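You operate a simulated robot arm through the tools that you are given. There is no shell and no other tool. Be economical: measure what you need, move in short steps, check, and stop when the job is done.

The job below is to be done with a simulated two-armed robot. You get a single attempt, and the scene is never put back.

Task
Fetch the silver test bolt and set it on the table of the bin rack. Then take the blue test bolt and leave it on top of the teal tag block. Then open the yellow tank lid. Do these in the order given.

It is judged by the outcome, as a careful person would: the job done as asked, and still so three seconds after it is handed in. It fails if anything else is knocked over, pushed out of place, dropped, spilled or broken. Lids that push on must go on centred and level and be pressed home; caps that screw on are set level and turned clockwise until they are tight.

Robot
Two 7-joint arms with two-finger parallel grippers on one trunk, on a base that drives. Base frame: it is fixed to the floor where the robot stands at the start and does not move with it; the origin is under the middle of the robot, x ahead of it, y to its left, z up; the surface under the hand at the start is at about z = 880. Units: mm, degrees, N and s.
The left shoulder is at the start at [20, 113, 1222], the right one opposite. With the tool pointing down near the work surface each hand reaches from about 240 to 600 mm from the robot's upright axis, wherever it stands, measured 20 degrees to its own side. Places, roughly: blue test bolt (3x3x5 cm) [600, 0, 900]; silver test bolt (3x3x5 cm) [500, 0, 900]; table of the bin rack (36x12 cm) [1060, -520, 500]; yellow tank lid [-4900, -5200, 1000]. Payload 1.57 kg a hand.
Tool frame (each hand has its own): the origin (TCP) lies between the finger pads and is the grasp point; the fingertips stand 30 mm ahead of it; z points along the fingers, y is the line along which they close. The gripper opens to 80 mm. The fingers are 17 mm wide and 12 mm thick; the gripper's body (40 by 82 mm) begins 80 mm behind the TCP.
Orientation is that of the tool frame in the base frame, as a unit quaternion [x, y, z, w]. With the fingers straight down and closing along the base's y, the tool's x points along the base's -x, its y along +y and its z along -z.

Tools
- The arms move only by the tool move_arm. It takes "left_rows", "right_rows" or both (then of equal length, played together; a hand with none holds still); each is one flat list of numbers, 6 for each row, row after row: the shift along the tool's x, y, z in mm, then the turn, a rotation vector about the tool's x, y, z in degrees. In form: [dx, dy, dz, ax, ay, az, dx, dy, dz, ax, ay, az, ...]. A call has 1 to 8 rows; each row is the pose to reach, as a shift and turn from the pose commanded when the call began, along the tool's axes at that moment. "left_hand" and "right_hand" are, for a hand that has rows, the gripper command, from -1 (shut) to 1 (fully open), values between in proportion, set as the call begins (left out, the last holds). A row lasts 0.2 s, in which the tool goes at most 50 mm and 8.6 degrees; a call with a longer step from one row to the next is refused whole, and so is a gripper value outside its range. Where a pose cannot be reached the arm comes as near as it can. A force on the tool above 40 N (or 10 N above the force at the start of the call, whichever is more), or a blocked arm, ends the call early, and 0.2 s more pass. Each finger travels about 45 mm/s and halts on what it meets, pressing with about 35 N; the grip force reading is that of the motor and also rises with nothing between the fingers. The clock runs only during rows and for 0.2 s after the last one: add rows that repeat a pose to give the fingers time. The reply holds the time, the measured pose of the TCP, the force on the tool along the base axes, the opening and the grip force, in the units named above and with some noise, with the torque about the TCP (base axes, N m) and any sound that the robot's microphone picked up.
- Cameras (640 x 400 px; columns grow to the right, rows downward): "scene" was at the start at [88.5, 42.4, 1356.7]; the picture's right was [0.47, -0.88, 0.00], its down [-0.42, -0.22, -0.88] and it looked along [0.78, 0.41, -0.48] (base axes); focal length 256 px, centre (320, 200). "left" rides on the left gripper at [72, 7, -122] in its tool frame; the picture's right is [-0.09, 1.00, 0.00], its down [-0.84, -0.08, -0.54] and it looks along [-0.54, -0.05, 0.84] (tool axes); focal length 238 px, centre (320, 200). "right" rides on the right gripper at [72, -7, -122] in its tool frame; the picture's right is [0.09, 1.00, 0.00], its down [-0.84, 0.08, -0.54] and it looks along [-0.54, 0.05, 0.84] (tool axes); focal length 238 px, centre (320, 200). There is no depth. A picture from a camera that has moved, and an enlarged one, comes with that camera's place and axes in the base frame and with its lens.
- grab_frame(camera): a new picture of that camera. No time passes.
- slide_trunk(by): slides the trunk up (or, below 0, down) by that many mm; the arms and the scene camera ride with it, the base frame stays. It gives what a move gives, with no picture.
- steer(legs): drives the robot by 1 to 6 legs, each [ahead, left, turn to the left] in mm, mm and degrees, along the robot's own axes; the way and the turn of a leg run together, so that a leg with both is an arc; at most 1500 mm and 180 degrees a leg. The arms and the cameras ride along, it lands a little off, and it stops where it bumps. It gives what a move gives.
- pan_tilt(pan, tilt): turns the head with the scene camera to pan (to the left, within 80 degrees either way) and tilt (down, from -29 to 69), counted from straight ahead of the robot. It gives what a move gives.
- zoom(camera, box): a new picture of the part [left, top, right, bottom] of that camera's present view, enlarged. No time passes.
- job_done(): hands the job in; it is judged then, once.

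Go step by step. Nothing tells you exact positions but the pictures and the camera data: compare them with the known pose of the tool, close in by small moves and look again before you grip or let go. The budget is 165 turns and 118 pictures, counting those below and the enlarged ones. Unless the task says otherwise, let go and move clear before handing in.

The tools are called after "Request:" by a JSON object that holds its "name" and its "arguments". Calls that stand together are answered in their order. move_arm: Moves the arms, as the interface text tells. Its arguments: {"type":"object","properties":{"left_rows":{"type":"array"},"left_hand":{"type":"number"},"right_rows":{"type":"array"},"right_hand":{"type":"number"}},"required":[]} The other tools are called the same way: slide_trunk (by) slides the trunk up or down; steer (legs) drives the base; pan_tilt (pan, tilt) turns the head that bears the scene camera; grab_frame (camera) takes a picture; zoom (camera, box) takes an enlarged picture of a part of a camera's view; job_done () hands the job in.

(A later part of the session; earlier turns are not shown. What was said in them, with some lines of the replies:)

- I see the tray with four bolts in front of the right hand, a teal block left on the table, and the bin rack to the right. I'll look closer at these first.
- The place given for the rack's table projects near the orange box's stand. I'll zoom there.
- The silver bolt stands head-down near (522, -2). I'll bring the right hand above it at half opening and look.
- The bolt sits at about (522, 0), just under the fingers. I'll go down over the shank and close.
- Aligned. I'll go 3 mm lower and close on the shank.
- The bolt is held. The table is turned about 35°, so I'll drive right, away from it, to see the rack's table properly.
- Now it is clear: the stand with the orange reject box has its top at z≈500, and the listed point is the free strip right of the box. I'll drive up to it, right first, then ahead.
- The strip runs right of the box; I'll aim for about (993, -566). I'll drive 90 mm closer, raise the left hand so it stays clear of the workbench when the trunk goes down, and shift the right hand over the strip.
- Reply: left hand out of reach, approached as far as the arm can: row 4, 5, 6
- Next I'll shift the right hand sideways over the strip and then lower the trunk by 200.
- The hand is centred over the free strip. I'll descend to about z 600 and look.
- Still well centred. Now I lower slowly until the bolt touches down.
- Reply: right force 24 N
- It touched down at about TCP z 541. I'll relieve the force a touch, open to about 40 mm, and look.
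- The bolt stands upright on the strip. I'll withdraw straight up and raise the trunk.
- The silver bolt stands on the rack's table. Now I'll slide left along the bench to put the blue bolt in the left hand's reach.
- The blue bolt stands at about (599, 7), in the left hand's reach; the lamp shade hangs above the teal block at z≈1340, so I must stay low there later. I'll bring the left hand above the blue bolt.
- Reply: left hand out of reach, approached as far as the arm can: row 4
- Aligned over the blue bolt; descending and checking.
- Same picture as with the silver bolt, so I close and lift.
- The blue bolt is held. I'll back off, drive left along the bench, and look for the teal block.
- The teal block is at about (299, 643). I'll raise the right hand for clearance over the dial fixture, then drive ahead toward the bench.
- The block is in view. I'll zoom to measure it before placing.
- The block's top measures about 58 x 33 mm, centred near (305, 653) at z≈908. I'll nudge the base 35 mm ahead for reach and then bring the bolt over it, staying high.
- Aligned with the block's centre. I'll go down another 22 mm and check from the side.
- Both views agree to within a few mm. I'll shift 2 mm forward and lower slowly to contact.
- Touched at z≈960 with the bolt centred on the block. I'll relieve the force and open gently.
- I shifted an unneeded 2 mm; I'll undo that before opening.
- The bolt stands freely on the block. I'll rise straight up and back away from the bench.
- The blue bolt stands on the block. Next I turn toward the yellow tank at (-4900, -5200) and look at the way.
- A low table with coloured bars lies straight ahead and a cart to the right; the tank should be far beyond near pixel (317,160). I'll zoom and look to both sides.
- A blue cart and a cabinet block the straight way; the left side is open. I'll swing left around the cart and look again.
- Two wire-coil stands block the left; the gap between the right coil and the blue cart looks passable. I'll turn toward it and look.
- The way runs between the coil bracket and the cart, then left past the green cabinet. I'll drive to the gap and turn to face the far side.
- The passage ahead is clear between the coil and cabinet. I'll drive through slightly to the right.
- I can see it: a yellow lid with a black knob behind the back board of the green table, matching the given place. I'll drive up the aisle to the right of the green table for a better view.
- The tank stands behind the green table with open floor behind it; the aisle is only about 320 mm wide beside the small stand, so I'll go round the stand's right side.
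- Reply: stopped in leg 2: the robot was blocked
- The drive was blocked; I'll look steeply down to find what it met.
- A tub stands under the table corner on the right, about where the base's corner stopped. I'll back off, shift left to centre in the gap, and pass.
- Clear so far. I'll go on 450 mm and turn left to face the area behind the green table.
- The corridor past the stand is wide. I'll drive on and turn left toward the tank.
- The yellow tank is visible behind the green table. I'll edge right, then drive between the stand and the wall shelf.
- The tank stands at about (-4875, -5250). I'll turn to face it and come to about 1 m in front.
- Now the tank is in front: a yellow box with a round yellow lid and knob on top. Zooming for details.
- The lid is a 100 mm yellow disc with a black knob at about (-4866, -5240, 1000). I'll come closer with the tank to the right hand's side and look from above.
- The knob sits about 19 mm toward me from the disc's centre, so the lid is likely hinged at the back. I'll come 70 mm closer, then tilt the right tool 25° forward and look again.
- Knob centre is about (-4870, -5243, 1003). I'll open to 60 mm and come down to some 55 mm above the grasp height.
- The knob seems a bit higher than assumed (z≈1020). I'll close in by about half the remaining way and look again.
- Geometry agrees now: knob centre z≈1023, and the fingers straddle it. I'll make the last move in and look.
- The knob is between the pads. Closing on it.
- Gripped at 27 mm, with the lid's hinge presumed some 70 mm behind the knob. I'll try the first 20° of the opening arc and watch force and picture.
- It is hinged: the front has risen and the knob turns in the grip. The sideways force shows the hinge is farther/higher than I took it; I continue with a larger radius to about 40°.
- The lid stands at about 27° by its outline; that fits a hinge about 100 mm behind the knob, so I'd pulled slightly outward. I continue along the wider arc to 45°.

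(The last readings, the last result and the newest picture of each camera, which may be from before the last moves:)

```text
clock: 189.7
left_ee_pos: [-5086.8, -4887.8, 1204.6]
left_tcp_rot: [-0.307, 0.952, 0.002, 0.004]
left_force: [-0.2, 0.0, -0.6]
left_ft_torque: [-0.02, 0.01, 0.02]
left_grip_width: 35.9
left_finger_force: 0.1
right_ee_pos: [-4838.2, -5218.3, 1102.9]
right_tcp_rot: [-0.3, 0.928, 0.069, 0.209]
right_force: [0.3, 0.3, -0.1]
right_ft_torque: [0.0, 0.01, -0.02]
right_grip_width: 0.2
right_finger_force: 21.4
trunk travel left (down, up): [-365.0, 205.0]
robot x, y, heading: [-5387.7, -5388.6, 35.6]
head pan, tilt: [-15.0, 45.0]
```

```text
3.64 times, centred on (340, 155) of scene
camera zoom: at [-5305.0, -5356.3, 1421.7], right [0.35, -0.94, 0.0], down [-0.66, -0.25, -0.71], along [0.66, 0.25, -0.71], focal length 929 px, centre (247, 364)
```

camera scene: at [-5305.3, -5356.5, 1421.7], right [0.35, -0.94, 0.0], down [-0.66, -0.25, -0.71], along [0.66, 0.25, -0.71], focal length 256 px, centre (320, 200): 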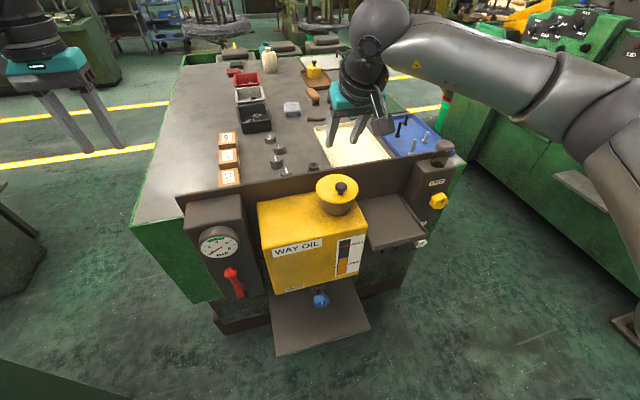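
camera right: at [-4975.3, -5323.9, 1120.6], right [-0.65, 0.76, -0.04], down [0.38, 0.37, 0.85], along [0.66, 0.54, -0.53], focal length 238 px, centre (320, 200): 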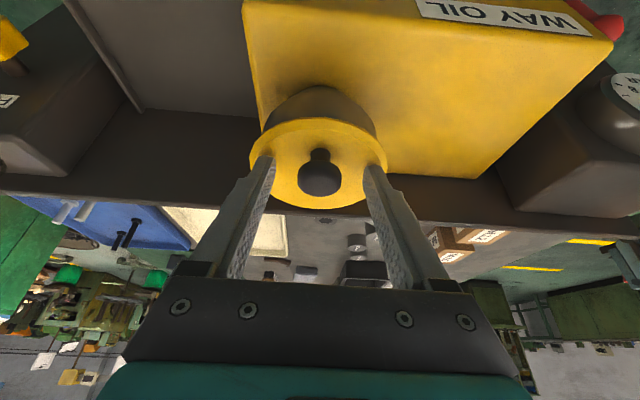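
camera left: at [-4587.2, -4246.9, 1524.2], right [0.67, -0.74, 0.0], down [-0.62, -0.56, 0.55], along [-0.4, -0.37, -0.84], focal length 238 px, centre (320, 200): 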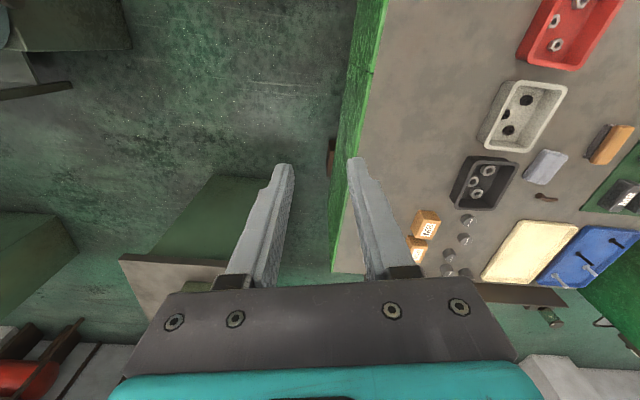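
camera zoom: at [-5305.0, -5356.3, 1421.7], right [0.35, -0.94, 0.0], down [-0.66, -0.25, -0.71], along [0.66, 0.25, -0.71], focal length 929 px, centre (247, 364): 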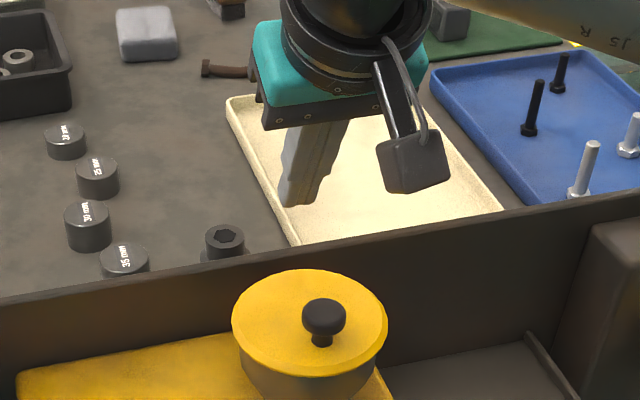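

The knob slipped out near the fingertips and the lid fell shut, unharmed. The pictures put the hinge about 26 mm behind the disc's back edge (radius ≈102 mm). I'll re-approach with more tilt and a deeper grip.

Request:
{"name": "move_arm", "arguments": {"right_rows": [20, 0, -12, 0, -5, 0, 40, 0, -16, 0, -10, 0, 55, 0, -17, 0, -15, 0, 55, 0, -17, 0, -15, 0, 55, 0, -17, 0, -15, 0], "right_hand": 0.5}}

Request:
{"name": "grab_frame", "arguments": {"camera": "right"}}

```text
clock: 190.9
left_ee_pos: [-5087.6, -4887.6, 1205.0]
left_tcp_rot: [-0.308, 0.952, 0.001, 0.003]
left_force: [0.4, 0.4, 0.7]
left_ft_torque: [-0.01, 0.0, -0.01]
left_grip_width: 36.0
left_finger_force: 0.0
right_ee_pos: [-4886.3, -5250.3, 1094.1]
right_tcp_rot: [-0.289, 0.893, 0.108, 0.328]
right_force: [0.2, 0.3, -0.6]
right_ft_torque: [0.0, -0.02, 0.01]
right_grip_width: 59.8
right_finger_force: 0.0
trunk travel left (down, up): [-365.0, 205.0]
robot x, y, heading: [-5386.6, -5394.2, 35.6]
head pan, tilt: [-15.0, 45.0]
```

```text
29 pictures are left
camera right: at [-4990.5, -5333.1, 1139.6], right [-0.64, 0.77, -0.06], down [0.19, 0.23, 0.96], along [0.75, 0.6, -0.29], focal length 238 px, centre (320, 200)
```

right: 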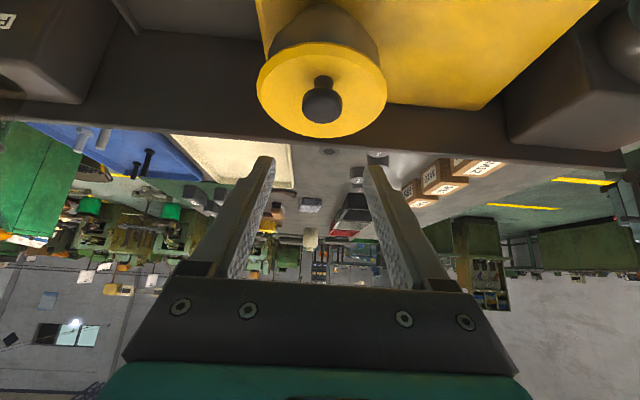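

Request:
{"name": "move_arm", "arguments": {"right_rows": [10, 0, 11.5, 0, 0, 0, 19, 0, 23, 0, 0, 0, 29, 0, 34.5, 0, 0, 0, 29, 0, 34.5, 0, 0, 0]}}

Request:
{"name": "grab_frame", "arguments": {"camera": "right"}}

```text
clock: 191.9
left_ee_pos: [-5087.6, -4887.7, 1204.8]
left_tcp_rot: [-0.307, 0.952, 0.001, 0.004]
left_force: [-0.3, -0.5, 0.1]
left_ft_torque: [-0.03, -0.01, -0.01]
left_grip_width: 35.9
left_finger_force: 0.1
right_ee_pos: [-4885.2, -5249.2, 1048.1]
right_tcp_rot: [-0.288, 0.893, 0.107, 0.329]
right_force: [-0.1, 0.7, 0.3]
right_ft_torque: [-0.03, 0.03, -0.03]
right_grip_width: 60.1
right_finger_force: 0.0
trunk travel left (down, up): [-365.0, 205.0]
robot x, y, heading: [-5384.6, -5387.8, 35.6]
head pan, tilt: [-15.0, 45.0]
```

```text
28 pictures are left
camera right: at [-4988.7, -5333.2, 1094.1], right [-0.64, 0.77, -0.06], down [0.19, 0.23, 0.96], along [0.75, 0.6, -0.29], focal length 238 px, centre (320, 200)
```

right: 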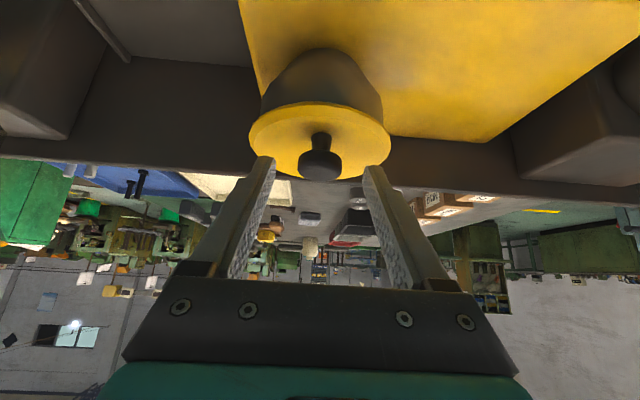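

Request:
{"name": "move_arm", "arguments": {"right_rows": [5, 0, 2.5, 0, 0, 0, 10, 0, 5.5, 0, 0, 0, 10, 0, 5.5, 0, 0, 0]}}

Request:
{"name": "grab_frame", "arguments": {"camera": "right"}}

Request:
{"name": "zoom", "arguments": {"camera": "scene", "box": [300, 130, 380, 210]}}

```text
clock: 192.7
left_ee_pos: [-5088.4, -4886.8, 1203.9]
left_tcp_rot: [-0.308, 0.951, 0.001, 0.003]
left_force: [0.5, 0.0, -0.4]
left_ft_torque: [0.0, -0.03, 0.0]
left_grip_width: 36.0
left_finger_force: 0.0
right_ee_pos: [-4887.3, -5251.4, 1039.0]
right_tcp_rot: [-0.289, 0.893, 0.107, 0.329]
right_force: [0.6, -0.1, 3.4]
right_ft_torque: [-0.08, -0.08, 0.07]
right_grip_width: 60.3
right_finger_force: 0.0
trunk travel left (down, up): [-365.0, 205.0]
robot x, y, heading: [-5385.1, -5389.4, 35.7]
head pan, tilt: [-15.0, 45.0]
```

```text
27 pictures are left
camera right: at [-4992.2, -5334.9, 1084.9], right [-0.64, 0.77, -0.06], down [0.19, 0.23, 0.96], along [0.75, 0.6, -0.29], focal length 238 px, centre (320, 200)
```

right: 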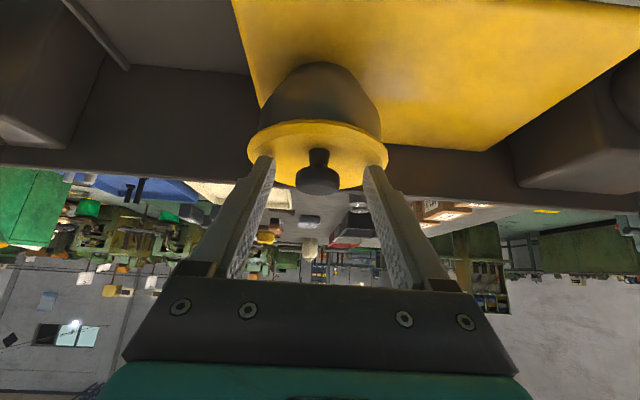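

```text
5.00 times, centred on (340, 170) of scene
camera zoom: at [-5305.2, -5356.3, 1421.7], right [0.35, -0.94, 0.0], down [-0.66, -0.25, -0.71], along [0.66, 0.25, -0.71], focal length 1278 px, centre (220, 350)
```

zoom: 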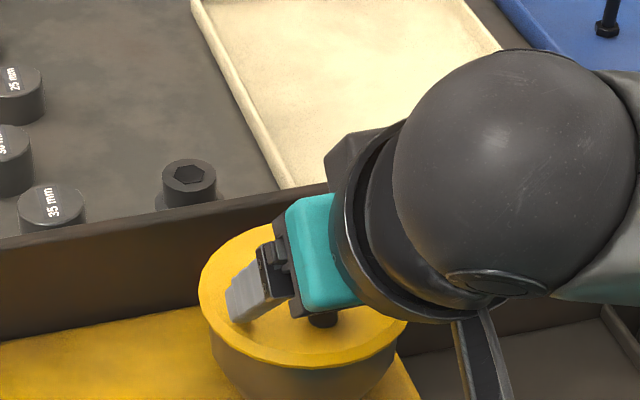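

Light touch on the lid, so I raise 2 mm and close.

Request:
{"name": "move_arm", "arguments": {"right_rows": [-1.3, 0, -1.5, 0, 0, 0, -1.3, 0, -1.5, 0, 0, 0, -1.3, 0, -1.5, 0, 0, 0, -1.3, 0, -1.5, 0, 0, 0, -1.3, 0, -1.5, 0, 0, 0, -1.3, 0, -1.5, 0, 0, 0], "right_hand": -1}}

```text
clock: 194.1
left_ee_pos: [-5085.2, -4888.0, 1204.6]
left_tcp_rot: [-0.308, 0.951, 0.002, 0.003]
left_force: [0.1, -0.9, -1.0]
left_ft_torque: [0.02, 0.03, 0.01]
left_grip_width: 35.9
left_finger_force: 0.0
right_ee_pos: [-4886.6, -5253.7, 1039.2]
right_tcp_rot: [-0.287, 0.894, 0.105, 0.328]
right_force: [0.5, -4.0, -3.8]
right_ft_torque: [-0.19, 0.16, -0.09]
right_grip_width: 27.0
right_finger_force: 37.7
trunk travel left (down, up): [-365.0, 205.0]
robot x, y, heading: [-5386.1, -5388.1, 35.3]
head pan, tilt: [-15.0, 45.0]
```

Gripped at 27 mm again, deeper this time. I'll follow the refined arc to 20° and check the force.

Request:
{"name": "move_arm", "arguments": {"right_rows": [-4, 0, -2.4, 0, 0.5, 0, -7.8, 0, -4.7, 0, 1, 0, -12, 0, -6.8, 0, 1.5, 0, -16, 0, -8.6, 0, 2, 0, -20.2, 0, -10.3, 0, 2.4, 0, -24.4, 0, -11.9, 0, 2.7, 0, -33.3, 0, -14.5, 0, 3.5, 0, -33.3, 0, -14.5, 0, 3.5, 0]}}

Request:
{"name": "zoom", "arguments": {"camera": "scene", "box": [290, 110, 390, 210]}}

```text
clock: 195.9
left_ee_pos: [-5086.2, -4887.9, 1204.6]
left_tcp_rot: [-0.306, 0.952, 0.002, 0.003]
left_force: [0.1, 0.2, -0.7]
left_ft_torque: [-0.02, 0.01, 0.02]
left_grip_width: 35.6
left_finger_force: 0.2
right_ee_pos: [-4875.1, -5244.8, 1072.8]
right_tcp_rot: [-0.291, 0.903, 0.097, 0.3]
right_force: [-0.4, -5.3, -13.6]
right_ft_torque: [-0.71, 0.88, -0.02]
right_grip_width: 27.0
right_finger_force: 37.8
trunk travel left (down, up): [-365.0, 205.0]
robot x, y, heading: [-5385.9, -5388.4, 35.7]
head pan, tilt: [-15.0, 45.0]
```

```text
4.00 times, centred on (340, 160) of scene
camera zoom: at [-5303.9, -5356.7, 1421.6], right [0.35, -0.94, 0.0], down [-0.66, -0.25, -0.71], along [0.66, 0.25, -0.71], focal length 1022 px, centre (240, 360)
```

zoom: 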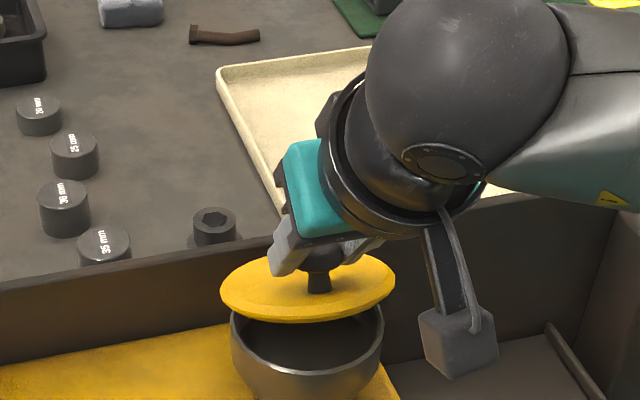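

Works well: the grip is unchanged and the force small. Continuing the arc to 45°.

Request:
{"name": "move_arm", "arguments": {"right_rows": [-4.5, 0, -0.4, 0, 0.4, 0, -8.9, 0, -0.9, 0, 0.8, 0, -13.4, 0, -1.7, 0, 1.2, 0, -17.9, 0, -2.4, 0, 1.5, 0, -27.1, 0, -3.2, 0, 2.7, 0, -36.4, 0, -3.2, 0, 4, 0, -45.6, 0, -2.4, 0, 5.3, 0, -45.6, 0, -2.4, 0, 5.3, 0]}}

Request:
{"name": "zoom", "arguments": {"camera": "scene", "box": [290, 90, 390, 210]}}

```text
clock: 197.7
left_ee_pos: [-5086.0, -4887.4, 1204.1]
left_tcp_rot: [-0.307, 0.952, 0.002, 0.003]
left_force: [0.3, 0.3, 0.1]
left_ft_torque: [0.01, 0.03, -0.01]
left_grip_width: 36.1
left_finger_force: 0.1
right_ee_pos: [-4845.2, -5222.8, 1101.7]
right_tcp_rot: [-0.296, 0.916, 0.084, 0.258]
right_force: [0.3, -1.0, -14.0]
right_ft_torque: [-0.31, 0.38, 0.02]
right_grip_width: 25.2
right_finger_force: 36.6
trunk travel left (down, up): [-365.0, 205.0]
robot x, y, heading: [-5387.1, -5388.6, 35.7]
head pan, tilt: [-15.0, 45.0]
```

```text
3.33 times, centred on (340, 150) of scene
camera zoom: at [-5303.5, -5356.0, 1421.5], right [0.35, -0.94, 0.0], down [-0.66, -0.25, -0.71], along [0.66, 0.25, -0.71], focal length 852 px, centre (253, 367)
```

zoom: 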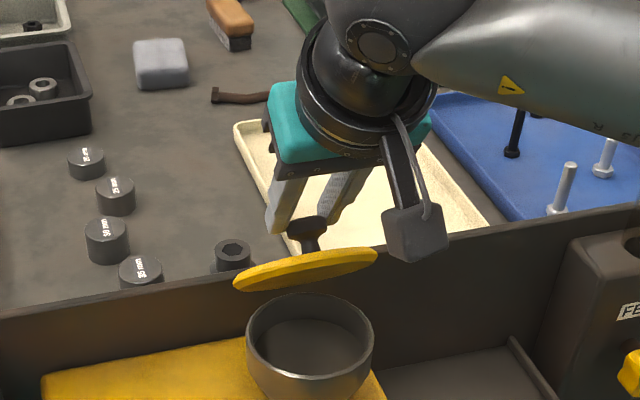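

The knob has crept toward the fingertips again (width 25), with an inward pull of about 12 N. The hinge will hold the lid, so I'll push the fingers 12 mm along their own axis to seat the knob deeper.

Request:
{"name": "move_arm", "arguments": {"right_rows": [0, 0, 3, 0, 0, 0, 0, 0, 6, 0, 0, 0, 0, 0, 9, 0, 0, 0, 0, 0, 12, 0, 0, 0, 0, 0, 12, 0, 0, 0]}}

Request:
{"name": "zoom", "arguments": {"camera": "scene", "box": [290, 90, 390, 210]}}

```text
clock: 198.9
left_ee_pos: [-5089.3, -4890.5, 1207.2]
left_tcp_rot: [-0.307, 0.952, 0.003, 0.005]
left_force: [0.3, 0.4, 0.0]
left_ft_torque: [0.01, 0.04, -0.02]
left_grip_width: 35.8
left_finger_force: 0.2
right_ee_pos: [-4841.3, -5219.4, 1098.6]
right_tcp_rot: [-0.293, 0.914, 0.088, 0.267]
right_force: [-0.4, -11.3, 30.8]
right_ft_torque: [0.02, -0.32, 0.03]
right_grip_width: 23.8
right_finger_force: 35.9
trunk travel left (down, up): [-365.0, 205.0]
robot x, y, heading: [-5382.6, -5392.0, 35.4]
head pan, tilt: [-15.0, 45.0]
```

```text
3.33 times, centred on (340, 150) of scene
camera zoom: at [-5307.7, -5358.9, 1422.1], right [0.35, -0.94, 0.0], down [-0.66, -0.25, -0.71], along [0.66, 0.25, -0.71], focal length 852 px, centre (253, 367)
```

zoom: 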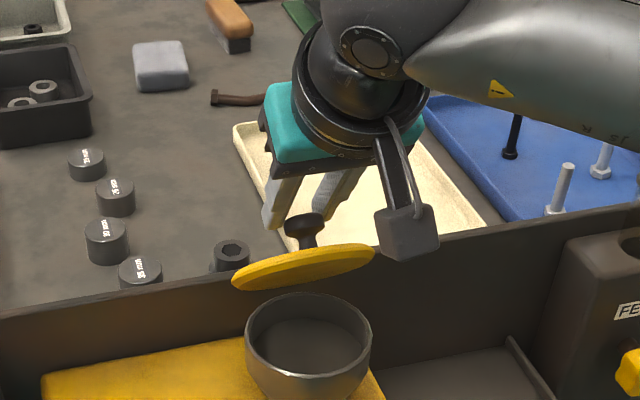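

Pushing doesn't reseat it. I'll lower the lid back down along the arc, let go, and instead lift it from beneath its front rim with closed fingers, which needs no grip.

Request:
{"name": "move_arm", "arguments": {"right_rows": [0, 0, -10, 0, 0, 0, 14, 0, -11, 0, 0, 0, 27.6, 0, -9.6, 0, 0, 0, 36, 0, -7.5, 0, 0, 0, 45, 0, -5.4, 0, 0, 0, 53, 0, -1.5, 0, 0, 0, 61, 0, 3, 0, 0, 0, 69, 0, 9, 0, 0, 0]}}

Request:
{"name": "zoom", "arguments": {"camera": "scene", "box": [290, 90, 390, 210]}}

```text
clock: 200.7
left_ee_pos: [-5086.4, -4887.0, 1203.8]
left_tcp_rot: [-0.307, 0.952, 0.0, 0.003]
left_force: [0.1, -0.6, 0.6]
left_ft_torque: [0.02, -0.06, -0.03]
left_grip_width: 36.0
left_finger_force: 0.1
right_ee_pos: [-4878.1, -5245.8, 1060.6]
right_tcp_rot: [-0.292, 0.912, 0.091, 0.275]
right_force: [19.1, 12.5, 33.5]
right_ft_torque: [0.53, -0.69, 0.08]
right_grip_width: 0.0
right_finger_force: 21.4
trunk travel left (down, up): [-365.0, 205.0]
robot x, y, heading: [-5382.1, -5390.4, 35.7]
head pan, tilt: [-15.0, 45.0]
```

```text
3.33 times, centred on (340, 150) of scene
camera zoom: at [-5304.7, -5355.0, 1422.0], right [0.35, -0.94, 0.0], down [-0.66, -0.25, -0.71], along [0.66, 0.25, -0.71], focal length 852 px, centre (253, 367)
```

zoom: 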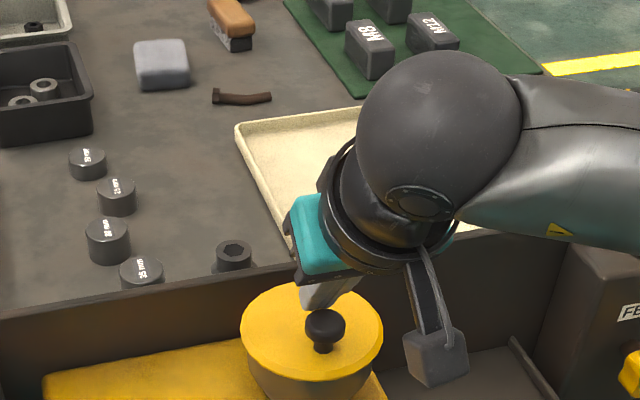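

The fingers now press on the knob; I lift off at once, then back the robot 100 mm and tilt the closed fingers to 60° for the rim lift.

Request:
{"name": "move_arm", "arguments": {"right_rows": [-19, 0, -29, 0, 0, 0, -38.5, 0, -58, 0, 0, 0, -38.5, 0, -58, 0, -6.6, 0, -38.5, 0, -58, 0, -13.2, 0, -38.5, 0, -58, 0, -19.8, 0, -38.5, 0, -58, 0, -26.3, 0, -38.5, 0, -58, 0, -26.3, 0], "right_hand": -1}}

Request:
{"name": "steer", "arguments": {"legs": [[-110, 0, 0]]}}

Request:
{"name": "grab_frame", "arguments": {"camera": "right"}}

```text
clock: 202.3
left_ee_pos: [-5086.4, -4887.1, 1204.9]
left_tcp_rot: [-0.308, 0.952, 0.001, 0.003]
left_force: [0.2, -0.1, -0.1]
left_ft_torque: [0.01, 0.01, -0.02]
left_grip_width: 36.2
left_finger_force: 0.0
right_ee_pos: [-4883.0, -5248.2, 1117.4]
right_tcp_rot: [-0.269, 0.832, 0.151, 0.461]
right_force: [-0.3, 0.4, -0.3]
right_ft_torque: [0.01, -0.02, -0.02]
right_grip_width: 0.0
right_finger_force: 21.7
trunk travel left (down, up): [-365.0, 205.0]
robot x, y, heading: [-5381.7, -5387.3, 35.7]
head pan, tilt: [-15.0, 45.0]
```

```text
clock: 203.5
left_ee_pos: [-5176.3, -4951.8, 1205.3]
left_tcp_rot: [-0.308, 0.951, 0.001, 0.004]
left_force: [-0.6, -0.6, 0.8]
left_ft_torque: [0.02, 0.02, -0.02]
left_grip_width: 35.7
left_finger_force: 0.1
right_ee_pos: [-4973.5, -5313.5, 1117.5]
right_tcp_rot: [-0.267, 0.833, 0.149, 0.462]
right_force: [-0.6, -0.6, 0.1]
right_ft_torque: [-0.02, 0.01, -0.01]
right_grip_width: 0.0
right_finger_force: 20.9
trunk travel left (down, up): [-365.0, 205.0]
robot x, y, heading: [-5480.4, -5455.1, 35.4]
head pan, tilt: [-15.0, 45.0]
```

```text
21 pictures are left
camera right: at [-5083.8, -5400.5, 1121.2], right [-0.62, 0.78, -0.08], down [-0.06, 0.05, 1.0], along [0.78, 0.62, 0.01], focal length 238 px, centre (320, 200)
```

right: 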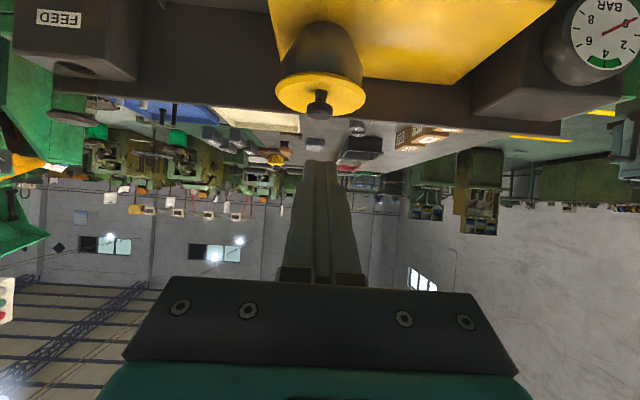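

Request:
{"name": "zoom", "arguments": {"camera": "right", "box": [260, 10, 380, 130]}}

```text
3.33 times, centred on (320, 70) of right
camera zoom: at [-5083.8, -5400.5, 1121.2], right [-0.62, 0.78, -0.08], down [-0.06, 0.05, 1.0], along [0.78, 0.62, 0.01], focal length 794 px, centre (320, 633)
```

zoom: 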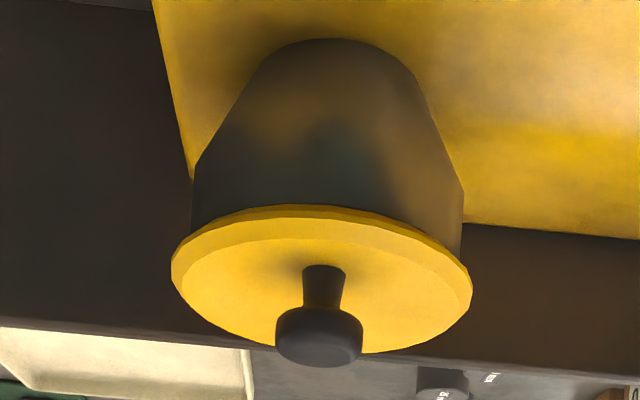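

From here the rim's underside is at z≈999 with about 5 mm overhang beyond the cup. I'll lower the closed fingers in front of the rim and then bring them up to it.

Request:
{"name": "move_arm", "arguments": {"right_rows": [33, 0, 20.5, 0, 0, 0, 66, 0, 41, 0, 0, 0, 98.4, 0, 61.5, 0, 0, 0, 87, 0, 80, 0, 0, 0, 75.6, 0, 98, 0, 0, 0, 75.6, 0, 98, 0, 0, 0]}}

Request:
{"name": "grab_frame", "arguments": {"camera": "right"}}

Request:
{"name": "zoom", "arguments": {"camera": "scene", "box": [290, 90, 410, 200]}}

```text
clock: 204.9
left_ee_pos: [-5175.2, -4951.1, 1204.8]
left_tcp_rot: [-0.307, 0.952, 0.002, 0.003]
left_force: [0.7, 0.0, 0.4]
left_ft_torque: [-0.03, -0.01, 0.01]
left_grip_width: 35.9
left_finger_force: 0.0
right_ee_pos: [-4972.3, -5313.5, 1107.8]
right_tcp_rot: [-0.267, 0.834, 0.148, 0.46]
right_force: [-0.8, 0.5, -0.3]
right_ft_torque: [-0.01, -0.02, 0.04]
right_grip_width: 0.1
right_finger_force: 20.9
right hand out of reach, approached as far as the arm can: row 1, 2, 3, 4, 5, 6
trunk travel left (down, up): [-365.0, 205.0]
robot x, y, heading: [-5476.3, -5453.4, 35.4]
head pan, tilt: [-15.0, 45.0]
```

```text
19 pictures are left
camera right: at [-5082.4, -5400.8, 1111.6], right [-0.62, 0.78, -0.08], down [-0.06, 0.05, 1.0], along [0.78, 0.62, 0.01], focal length 238 px, centre (320, 200)
```

right: 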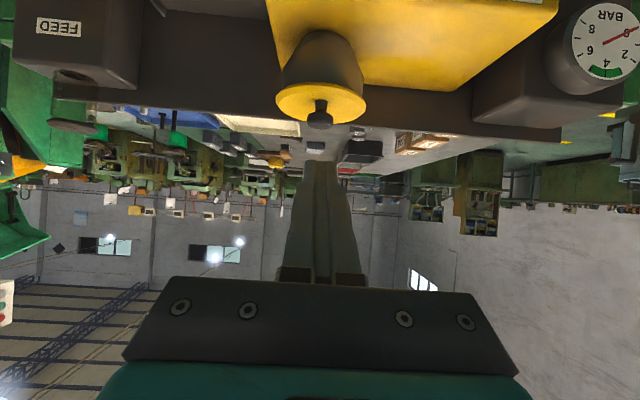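

```text
3.64 times, centred on (350, 145) of scene
camera zoom: at [-5393.7, -5419.7, 1421.7], right [0.35, -0.94, 0.0], down [-0.66, -0.25, -0.71], along [0.66, 0.25, -0.71], focal length 929 px, centre (211, 400)
```

zoom: 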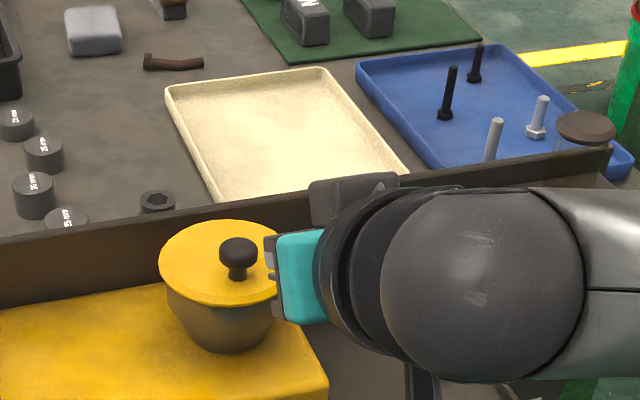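

The arm can't reach that low with this tilt; I'll restore the command and lower the trunk instead.

Request:
{"name": "move_arm", "arguments": {"right_rows": [-26, 0, -33, 0, 0, 0, -51, 0, -66, 0, 0, 0, -75.6, 0, -98, 0, 0, 0, -75.6, 0, -98, 0, 0, 0]}}

Request:
{"name": "slide_trunk", "arguments": {"by": -115}}

```text
clock: 205.9
left_ee_pos: [-5173.3, -4951.8, 1203.6]
left_tcp_rot: [-0.307, 0.952, 0.001, 0.002]
left_force: [-0.1, -0.3, 0.4]
left_ft_torque: [0.01, 0.01, 0.01]
left_grip_width: 35.9
left_finger_force: 0.0
right_ee_pos: [-5001.2, -5337.7, 1225.9]
right_tcp_rot: [-0.269, 0.833, 0.149, 0.46]
right_force: [0.5, -0.1, -0.8]
right_ft_torque: [0.01, -0.02, 0.01]
right_grip_width: 0.0
right_finger_force: 21.2
trunk travel left (down, up): [-365.0, 205.0]
robot x, y, heading: [-5474.8, -5456.8, 35.4]
head pan, tilt: [-15.0, 45.0]
```

```text
clock: 207.3
left_ee_pos: [-5175.6, -4951.2, 1089.6]
left_tcp_rot: [-0.307, 0.952, 0.0, 0.004]
left_force: [-0.1, 0.5, 0.6]
left_ft_torque: [-0.01, 0.04, 0.0]
left_grip_width: 36.1
left_finger_force: 0.1
right_ee_pos: [-4999.8, -5337.0, 1111.9]
right_tcp_rot: [-0.268, 0.833, 0.149, 0.461]
right_force: [-0.2, -0.2, 0.4]
right_ft_torque: [0.0, 0.01, 0.03]
right_grip_width: 0.1
right_finger_force: 20.5
trunk travel left (down, up): [-250.0, 320.0]
robot x, y, heading: [-5474.6, -5455.0, 35.6]
head pan, tilt: [-15.0, 45.0]
```

Request:
{"name": "move_arm", "arguments": {"left_rows": [0, 0, -40, 0, 0, 0, 0, 0, -80, 0, 0, 0, 0, 0, -80, 0, 0, 0]}}

Request:
{"name": "slide_trunk", "arguments": {"by": -80}}

Request:
{"name": "grab_frame", "arguments": {"camera": "right"}}

```text
clock: 208.1
left_ee_pos: [-5174.3, -4953.6, 1170.6]
left_tcp_rot: [-0.308, 0.951, 0.001, 0.003]
left_force: [0.1, -0.1, -0.7]
left_ft_torque: [-0.01, 0.01, 0.0]
left_grip_width: 36.2
left_finger_force: 0.1
right_ee_pos: [-4999.7, -5336.4, 1110.3]
right_tcp_rot: [-0.269, 0.832, 0.15, 0.46]
right_force: [-0.1, 0.2, -0.8]
right_ft_torque: [-0.01, -0.01, -0.02]
right_grip_width: 0.0
right_finger_force: 21.3
trunk travel left (down, up): [-250.0, 320.0]
robot x, y, heading: [-5479.9, -5454.3, 35.5]
head pan, tilt: [-15.0, 45.0]
```

```text
clock: 209.3
left_ee_pos: [-5174.6, -4954.2, 1090.6]
left_tcp_rot: [-0.308, 0.952, 0.001, 0.004]
left_force: [0.4, 0.5, 0.3]
left_ft_torque: [0.01, 0.0, -0.01]
left_grip_width: 35.9
left_finger_force: 0.1
right_ee_pos: [-5000.2, -5335.4, 1030.9]
right_tcp_rot: [-0.268, 0.833, 0.149, 0.461]
right_force: [-0.5, -1.0, 0.5]
right_ft_torque: [-0.01, 0.03, -0.01]
right_grip_width: 0.1
right_finger_force: 21.6
trunk travel left (down, up): [-170.0, 400.0]
robot x, y, heading: [-5474.7, -5454.7, 35.7]
head pan, tilt: [-15.0, 45.0]
```

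```text
17 pictures are left
camera right: at [-5111.0, -5423.9, 1035.0], right [-0.62, 0.78, -0.08], down [-0.06, 0.05, 1.0], along [0.78, 0.62, 0.01], focal length 238 px, centre (320, 200)
```

right: 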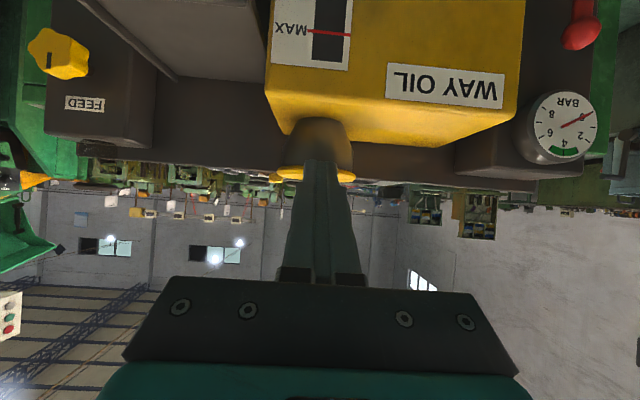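

Request:
{"name": "move_arm", "arguments": {"right_rows": [12.4, 0, 7.8, 0, 0, 0, 24.8, 0, 15.5, 0, 0, 0, 4, 0, 48, 0, 0, 0, -16, 0, 80.8, 0, 0, 0, -16, 0, 80.8, 0, 0, 0]}}

Request:
{"name": "zoom", "arguments": {"camera": "right", "box": [240, 90, 400, 210]}}

Request:
{"name": "zoom", "arguments": {"camera": "scene", "box": [290, 90, 410, 200]}}

```text
clock: 210.5
left_ee_pos: [-5174.6, -4952.9, 1089.9]
left_tcp_rot: [-0.308, 0.952, 0.001, 0.003]
left_force: [0.4, -0.2, 0.0]
left_ft_torque: [-0.01, 0.01, 0.0]
left_grip_width: 36.0
left_finger_force: 0.0
right_ee_pos: [-4937.3, -5292.9, 1001.0]
right_tcp_rot: [-0.268, 0.833, 0.149, 0.461]
right_force: [0.3, -0.1, 0.4]
right_ft_torque: [-0.01, -0.01, -0.01]
right_grip_width: 0.0
right_finger_force: 21.0
trunk travel left (down, up): [-170.0, 400.0]
robot x, y, heading: [-5472.5, -5454.7, 35.6]
head pan, tilt: [-15.0, 45.0]
```

```text
3.33 times, centred on (320, 150) of right
camera zoom: at [-5047.7, -5379.3, 1004.9], right [-0.62, 0.78, -0.08], down [-0.06, 0.05, 1.0], along [0.78, 0.62, 0.01], focal length 794 px, centre (320, 367)
```

zoom: 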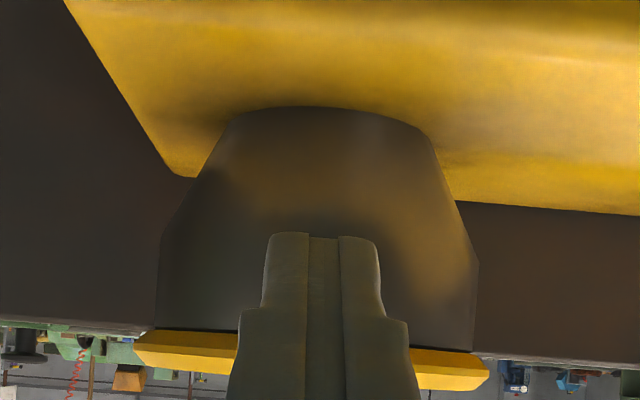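

```text
3.64 times, centred on (350, 145) of scene
camera zoom: at [-5393.8, -5419.8, 1226.7], right [0.35, -0.94, 0.0], down [-0.66, -0.25, -0.71], along [0.66, 0.25, -0.71], focal length 929 px, centre (211, 400)
```

zoom: 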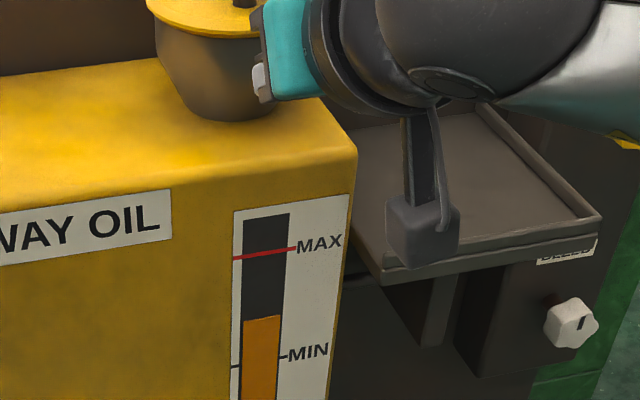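

The closed fingers are in front of the cup, their upper edge about 4 mm below the rim's underside. I advance slowly until they touch the cup.

Request:
{"name": "move_arm", "arguments": {"right_rows": [-4.2, 0, 6.8, 0, 0, 0, -7.4, 0, 11.9, 0, 0, 0, -9, 0, 14.4, 0, 0, 0, -10, 0, 16, 0, 0, 0, -11, 0, 17.6, 0, 0, 0, -11.5, 0, 18.4, 0, 0, 0]}}

```text
clock: 211.9
left_ee_pos: [-5175.4, -4953.8, 1090.3]
left_tcp_rot: [-0.307, 0.952, 0.001, 0.003]
left_force: [0.2, -0.1, 0.1]
left_ft_torque: [-0.03, 0.02, 0.01]
left_grip_width: 36.0
left_finger_force: 0.0
right_ee_pos: [-4920.5, -5280.2, 1001.4]
right_tcp_rot: [-0.269, 0.832, 0.149, 0.461]
right_force: [-2.6, -0.9, -0.2]
right_ft_torque: [-0.02, 0.03, 0.07]
right_grip_width: 0.0
right_finger_force: 21.2
trunk travel left (down, up): [-170.0, 400.0]
robot x, y, heading: [-5472.8, -5453.9, 35.5]
head pan, tilt: [-15.0, 45.0]
```

Contact with the cup. Now I lift 15 mm under the rim and check.

Request:
{"name": "move_arm", "arguments": {"right_rows": [-2.5, 0, -1.6, 0, 0, 0, -5.1, 0, -3.2, 0, 0, 0, -7.9, 0, -4.4, 0, 0, 0, -10.7, 0, -5.5, 0, 0, 0, -13.5, 0, -6.7, 0, 0, 0, -13.5, 0, -6.7, 0, 0, 0]}}

Request:
{"name": "zoom", "arguments": {"camera": "right", "box": [240, 90, 400, 210]}}

```text
clock: 213.3
left_ee_pos: [-5174.6, -4952.4, 1089.6]
left_tcp_rot: [-0.307, 0.952, 0.001, 0.003]
left_force: [0.8, -0.2, -0.1]
left_ft_torque: [-0.03, 0.02, 0.03]
left_grip_width: 36.0
left_finger_force: 0.0
right_ee_pos: [-4918.8, -5278.5, 1016.5]
right_tcp_rot: [-0.268, 0.833, 0.149, 0.46]
right_force: [0.0, 0.1, 0.2]
right_ft_torque: [0.01, 0.02, -0.02]
right_grip_width: 0.1
right_finger_force: 21.0
trunk travel left (down, up): [-170.0, 400.0]
robot x, y, heading: [-5475.8, -5452.5, 35.4]
head pan, tilt: [-15.0, 45.0]
```

```text
3.33 times, centred on (320, 150) of right
camera zoom: at [-5029.1, -5365.1, 1020.6], right [-0.62, 0.78, -0.08], down [-0.06, 0.05, 1.0], along [0.78, 0.62, 0.01], focal length 794 px, centre (320, 367)
```

zoom: 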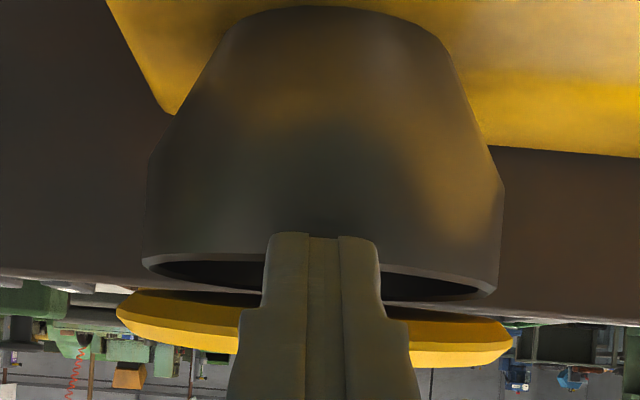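

The lid is lifting cleanly, with the cup's mouth visible under it. I follow on under the lid to about 45°.

Request:
{"name": "move_arm", "arguments": {"right_rows": [-9.5, 0, -1.8, 0, 0, 0, -21, 0, -4.1, 0, 0, 0, -31, 0, -2.3, 0, 0, 0, -40.4, 0, 0, 0, 0, 0, -49, 0, 2.1, 0, 0, 0, -57.6, 0, 4.4, 0, 0, 0, -65.3, 0, 7.9, 0, 0, 0, -72.8, 0, 11.6, 0, 0, 0]}}

Request:
{"name": "grab_frame", "arguments": {"camera": "right"}}

Request:
{"name": "zoom", "arguments": {"camera": "scene", "box": [280, 40, 420, 160]}}

```text
clock: 215.1
left_ee_pos: [-5174.9, -4953.4, 1090.9]
left_tcp_rot: [-0.307, 0.952, 0.001, 0.003]
left_force: [0.7, 0.0, 0.0]
left_ft_torque: [0.0, -0.02, -0.02]
left_grip_width: 36.1
left_finger_force: 0.1
right_ee_pos: [-4879.5, -5248.7, 1071.8]
right_tcp_rot: [-0.268, 0.833, 0.149, 0.46]
right_force: [-0.6, 0.1, 0.7]
right_ft_torque: [-0.02, 0.0, 0.02]
right_grip_width: 0.0
right_finger_force: 21.2
trunk travel left (down, up): [-170.0, 400.0]
robot x, y, heading: [-5479.3, -5454.5, 35.4]
head pan, tilt: [-15.0, 45.0]
```

```text
13 pictures are left
camera right: at [-4990.4, -5336.5, 1075.9], right [-0.62, 0.78, -0.08], down [-0.06, 0.05, 1.0], along [0.78, 0.62, 0.01], focal length 238 px, centre (320, 200)
```

right: 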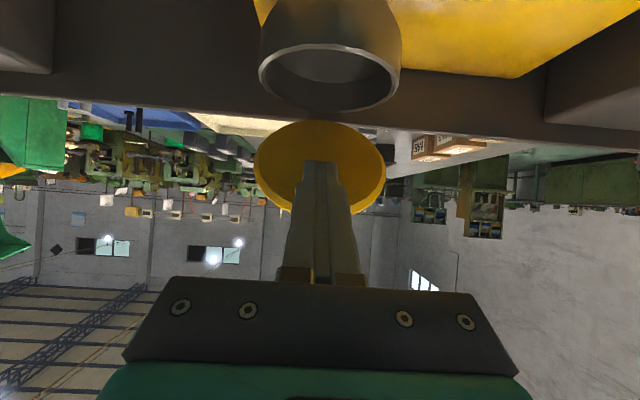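

```text
3.33 times, centred on (350, 100) of scene
camera zoom: at [-5393.7, -5419.6, 1226.7], right [0.35, -0.94, 0.0], down [-0.66, -0.25, -0.71], along [0.66, 0.25, -0.71], focal length 852 px, centre (220, 533)
```

zoom: 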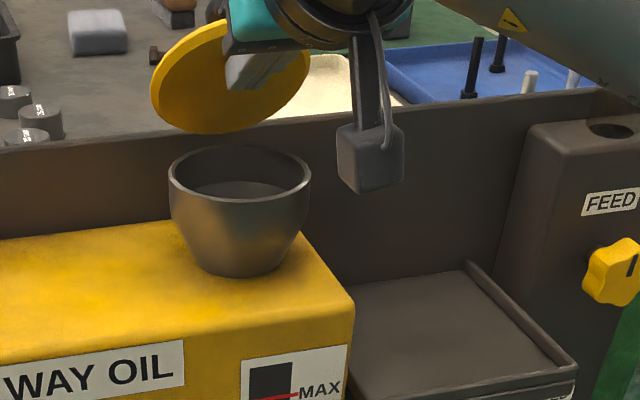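

Open to about 50° with no load on the hand. I push on through to about 85–95°.

Request:
{"name": "move_arm", "arguments": {"right_rows": [-7, 0, 3.3, 0, 0, 0, -14.2, 0, 6.6, 0, 0, 0, -20.5, 0, 11, 0, 0, 0, -26.7, 0, 15.5, 0, 0, 0, -32, 0, 20.5, 0, 0, 0, -37.7, 0, 25.5, 0, 0, 0, -47.7, 0, 36.5, 0, 0, 0, -47.7, 0, 36.5, 0, 0, 0]}}

Request:
{"name": "zoom", "arguments": {"camera": "scene", "box": [270, 20, 430, 160]}}

```text
clock: 216.9
left_ee_pos: [-5174.1, -4952.4, 1091.5]
left_tcp_rot: [-0.308, 0.951, 0.001, 0.003]
left_force: [0.2, 0.3, -0.6]
left_ft_torque: [0.01, -0.02, 0.04]
left_grip_width: 36.1
left_finger_force: 0.2
right_ee_pos: [-4833.4, -5217.6, 1094.3]
right_tcp_rot: [-0.269, 0.833, 0.149, 0.46]
right_force: [0.2, 0.6, -0.2]
right_ft_torque: [0.02, -0.01, -0.03]
right_grip_width: 0.2
right_finger_force: 21.3
trunk travel left (down, up): [-170.0, 400.0]
robot x, y, heading: [-5477.3, -5452.9, 35.7]
head pan, tilt: [-15.0, 45.0]
```

```text
2.86 times, centred on (350, 90) of scene
camera zoom: at [-5393.7, -5419.7, 1226.7], right [0.35, -0.94, 0.0], down [-0.66, -0.25, -0.71], along [0.66, 0.25, -0.71], focal length 730 px, centre (234, 514)
```

zoom: 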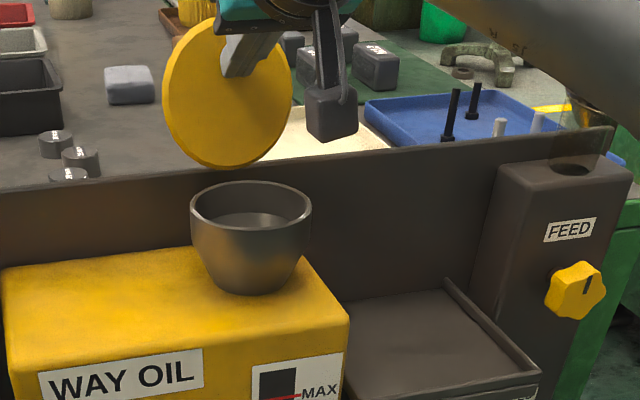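

Nearly upright. I push on past vertical until it rests or meets its stop.

Request:
{"name": "move_arm", "arguments": {"right_rows": [-4, 0, 6.3, 0, 0, 0, -7.8, 0, 12.6, 0, 0, 0, -10.5, 0, 19.5, 0, 0, 0, -13.3, 0, 26.4, 0, 0, 0, -15, 0, 33.6, 0, 0, 0, -16.4, 0, 40.8, 0, 0, 0, -16.4, 0, 40.8, 0, 0, 0]}}

Request:
{"name": "zoom", "arguments": {"camera": "scene", "box": [270, 20, 430, 160]}}

```text
clock: 217.8
left_ee_pos: [-5177.7, -4957.9, 1092.7]
left_tcp_rot: [-0.306, 0.952, 0.003, 0.006]
left_force: [0.4, 0.7, -0.4]
left_ft_torque: [0.06, -0.01, 0.03]
left_grip_width: 35.9
left_finger_force: 0.0
right_ee_pos: [-4818.5, -5205.6, 1094.4]
right_tcp_rot: [-0.268, 0.835, 0.147, 0.457]
right_force: [-22.6, -17.8, 4.6]
right_ft_torque: [-0.22, -0.04, 0.03]
right_grip_width: 0.0
right_finger_force: 21.6
trunk travel left (down, up): [-170.0, 400.0]
robot x, y, heading: [-5476.6, -5455.2, 35.4]
head pan, tilt: [-15.0, 45.0]
stopped in row 4 (right hand): the force on the tool passed its limit at 46 N (the readings are from after the stop); the commanded pose is now the measured one
```

```text
2.86 times, centred on (350, 90) of scene
camera zoom: at [-5398.2, -5423.3, 1227.1], right [0.35, -0.94, 0.0], down [-0.66, -0.24, -0.71], along [0.67, 0.25, -0.7], focal length 730 px, centre (234, 514)
```

zoom: 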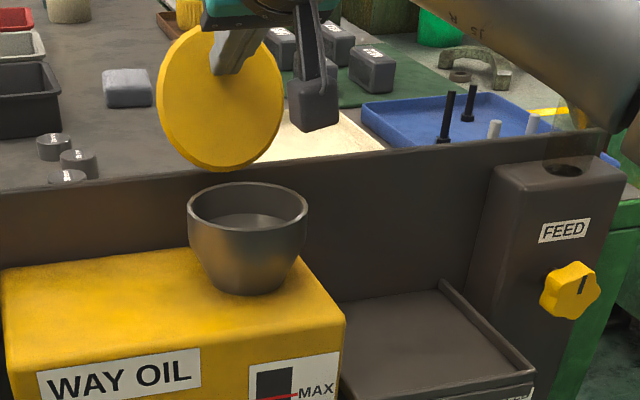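

The lid has met its stop just past upright. I draw the hand back slowly and see whether it stays.

Request:
{"name": "move_arm", "arguments": {"right_rows": [1.6, 0, -2.5, 0, 0, 0, 3.2, 0, -5, 0, 0, 0, 6.4, 0, -10, 0, 0, 0, 10.6, 0, -17, 0, 0, 0, 16, 0, -25.4, 0, 0, 0, 16, 0, -25.4, 0, 0, 0]}}

Request:
{"name": "zoom", "arguments": {"camera": "scene", "box": [270, 20, 430, 160]}}

```text
clock: 219.2
left_ee_pos: [-5173.0, -4954.7, 1089.9]
left_tcp_rot: [-0.307, 0.952, 0.001, 0.004]
left_force: [-0.4, 0.8, 0.7]
left_ft_torque: [0.0, 0.0, 0.04]
left_grip_width: 36.0
left_finger_force: 0.1
right_ee_pos: [-4839.5, -5221.2, 1088.5]
right_tcp_rot: [-0.269, 0.836, 0.146, 0.456]
right_force: [0.2, 0.0, 0.1]
right_ft_torque: [0.0, 0.0, 0.03]
right_grip_width: 0.1
right_finger_force: 22.0
trunk travel left (down, up): [-170.0, 400.0]
robot x, y, heading: [-5476.7, -5454.4, 35.8]
head pan, tilt: [-15.0, 45.0]
```

```text
2.86 times, centred on (350, 90) of scene
camera zoom: at [-5394.2, -5420.1, 1226.7], right [0.35, -0.94, 0.0], down [-0.66, -0.25, -0.71], along [0.66, 0.25, -0.71], focal length 730 px, centre (234, 514)
```

zoom: 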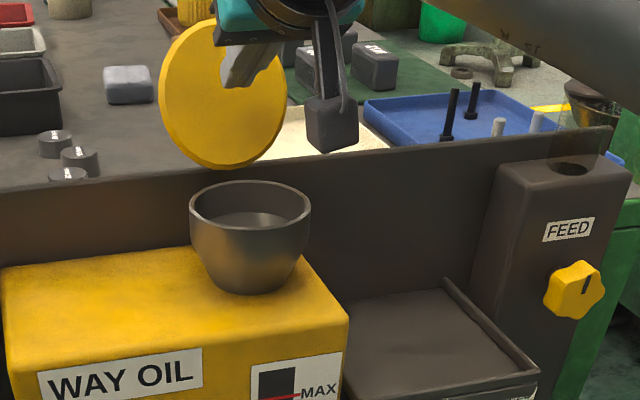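

It appears to stay. I withdraw fully and check.

Request:
{"name": "move_arm", "arguments": {"right_rows": [16, 0, -25.4, 0, 0, 0, 32, 0, -51, 0, 0, 0, 48, 0, -76, 0, 0, 0, 64, 0, -102, 0, 0, 0, 64, 0, -102, 0, 0, 0]}}

Request:
{"name": "zoom", "arguments": {"camera": "scene", "box": [270, 20, 430, 160]}}

```text
clock: 220.4
left_ee_pos: [-5174.3, -4954.6, 1091.4]
left_tcp_rot: [-0.306, 0.952, 0.002, 0.003]
left_force: [0.0, 0.3, -0.3]
left_ft_torque: [-0.01, 0.01, 0.0]
left_grip_width: 36.3
left_finger_force: 0.0
right_ee_pos: [-4935.7, -5290.3, 1093.6]
right_tcp_rot: [-0.268, 0.836, 0.147, 0.457]
right_force: [-0.8, -0.3, 0.5]
right_ft_torque: [0.02, 0.0, -0.01]
right_grip_width: 0.0
right_finger_force: 21.5
trunk travel left (down, up): [-170.0, 400.0]
robot x, y, heading: [-5476.7, -5454.6, 35.6]
head pan, tilt: [-15.0, 45.0]
```

```text
2.86 times, centred on (350, 90) of scene
camera zoom: at [-5394.2, -5420.1, 1226.7], right [0.35, -0.94, 0.0], down [-0.66, -0.25, -0.71], along [0.66, 0.25, -0.71], focal length 730 px, centre (234, 514)
```

zoom: 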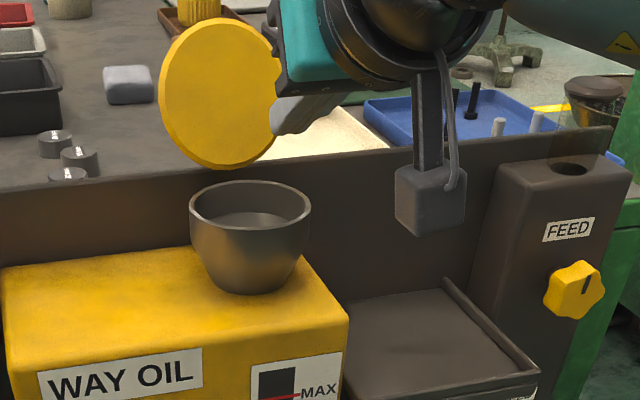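

The lid stands open by itself. I'll back the robot off and take one last look.

Request:
{"name": "steer", "arguments": {"legs": [[-200, 0, 0]]}}

Request:
{"name": "pan_tilt", "arguments": {"pan": -10, "tilt": 30}}

Request:
{"name": "grab_frame", "arguments": {"camera": "scene"}}

```text
clock: 222.0
left_ee_pos: [-5334.9, -5068.9, 1089.7]
left_tcp_rot: [-0.307, 0.952, 0.001, 0.004]
left_force: [-0.1, 0.2, -0.4]
left_ft_torque: [0.02, 0.01, -0.01]
left_grip_width: 36.3
left_finger_force: 0.1
right_ee_pos: [-5094.7, -5405.5, 1093.5]
right_tcp_rot: [-0.268, 0.836, 0.146, 0.456]
right_force: [-0.5, 0.2, -0.1]
right_ft_torque: [-0.03, 0.0, 0.02]
right_grip_width: 0.2
right_finger_force: 21.6
trunk travel left (down, up): [-170.0, 400.0]
robot x, y, heading: [-5635.8, -5565.2, 35.3]
head pan, tilt: [-15.0, 45.0]
```

```text
clock: 222.8
left_ee_pos: [-5334.8, -5069.4, 1091.1]
left_tcp_rot: [-0.306, 0.952, 0.002, 0.003]
left_force: [0.3, 0.7, -0.3]
left_ft_torque: [0.0, -0.02, 0.02]
left_grip_width: 36.1
left_finger_force: 0.0
right_ee_pos: [-5095.2, -5405.7, 1092.9]
right_tcp_rot: [-0.268, 0.835, 0.146, 0.457]
right_force: [-0.9, -0.5, -0.5]
right_ft_torque: [0.03, 0.02, 0.01]
right_grip_width: 0.0
right_finger_force: 21.1
trunk travel left (down, up): [-170.0, 400.0]
robot x, y, heading: [-5636.8, -5567.9, 35.3]
head pan, tilt: [-10.0, 30.0]
```

```text
7 pictures are left
camera scene: at [-5549.1, -5523.9, 1249.2], right [0.43, -0.9, 0.0], down [-0.45, -0.21, -0.87], along [0.78, 0.37, -0.5], focal length 256 px, centre (320, 200)
```

scene: 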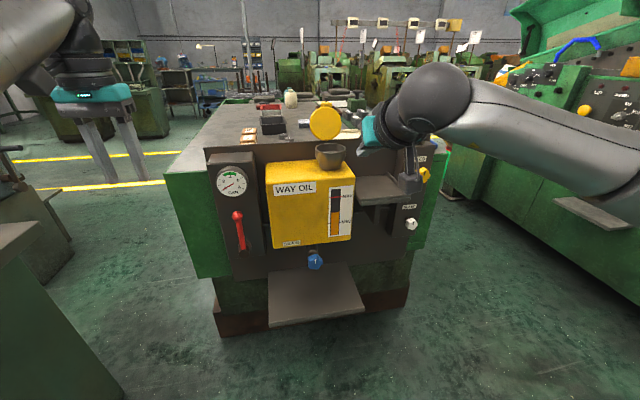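

The lid stays open, and both hands are empty and clear. When last seen, the silver bolt stood on the rack's table and the blue bolt on the teal block, so I'm handing in.

Request:
{"name": "job_done", "arguments": {}}

```text
The job is handed in.
```

I finished all three tasks in the order given and handed the job in. The silver bolt is on the bin rack's table, the blue bolt is on the teal tag block, and the yellow tank lid stands open on its own.

I took the rack's table to be the free strip beside the orange reject box, since your coordinates pointed there. I didn't go back to check the two bolts after leaving them, but both stood upright when I last saw them.

Two things went less than cleanly:
- **Lid:** The knob slipped from the gripper twice and the lid dropped shut. I then lifted it from under the rim, with no damage that I could see.
- **Drive:** On the way to the tank the base stopped against something, probably a tub by a table corner. I saw nothing moved.
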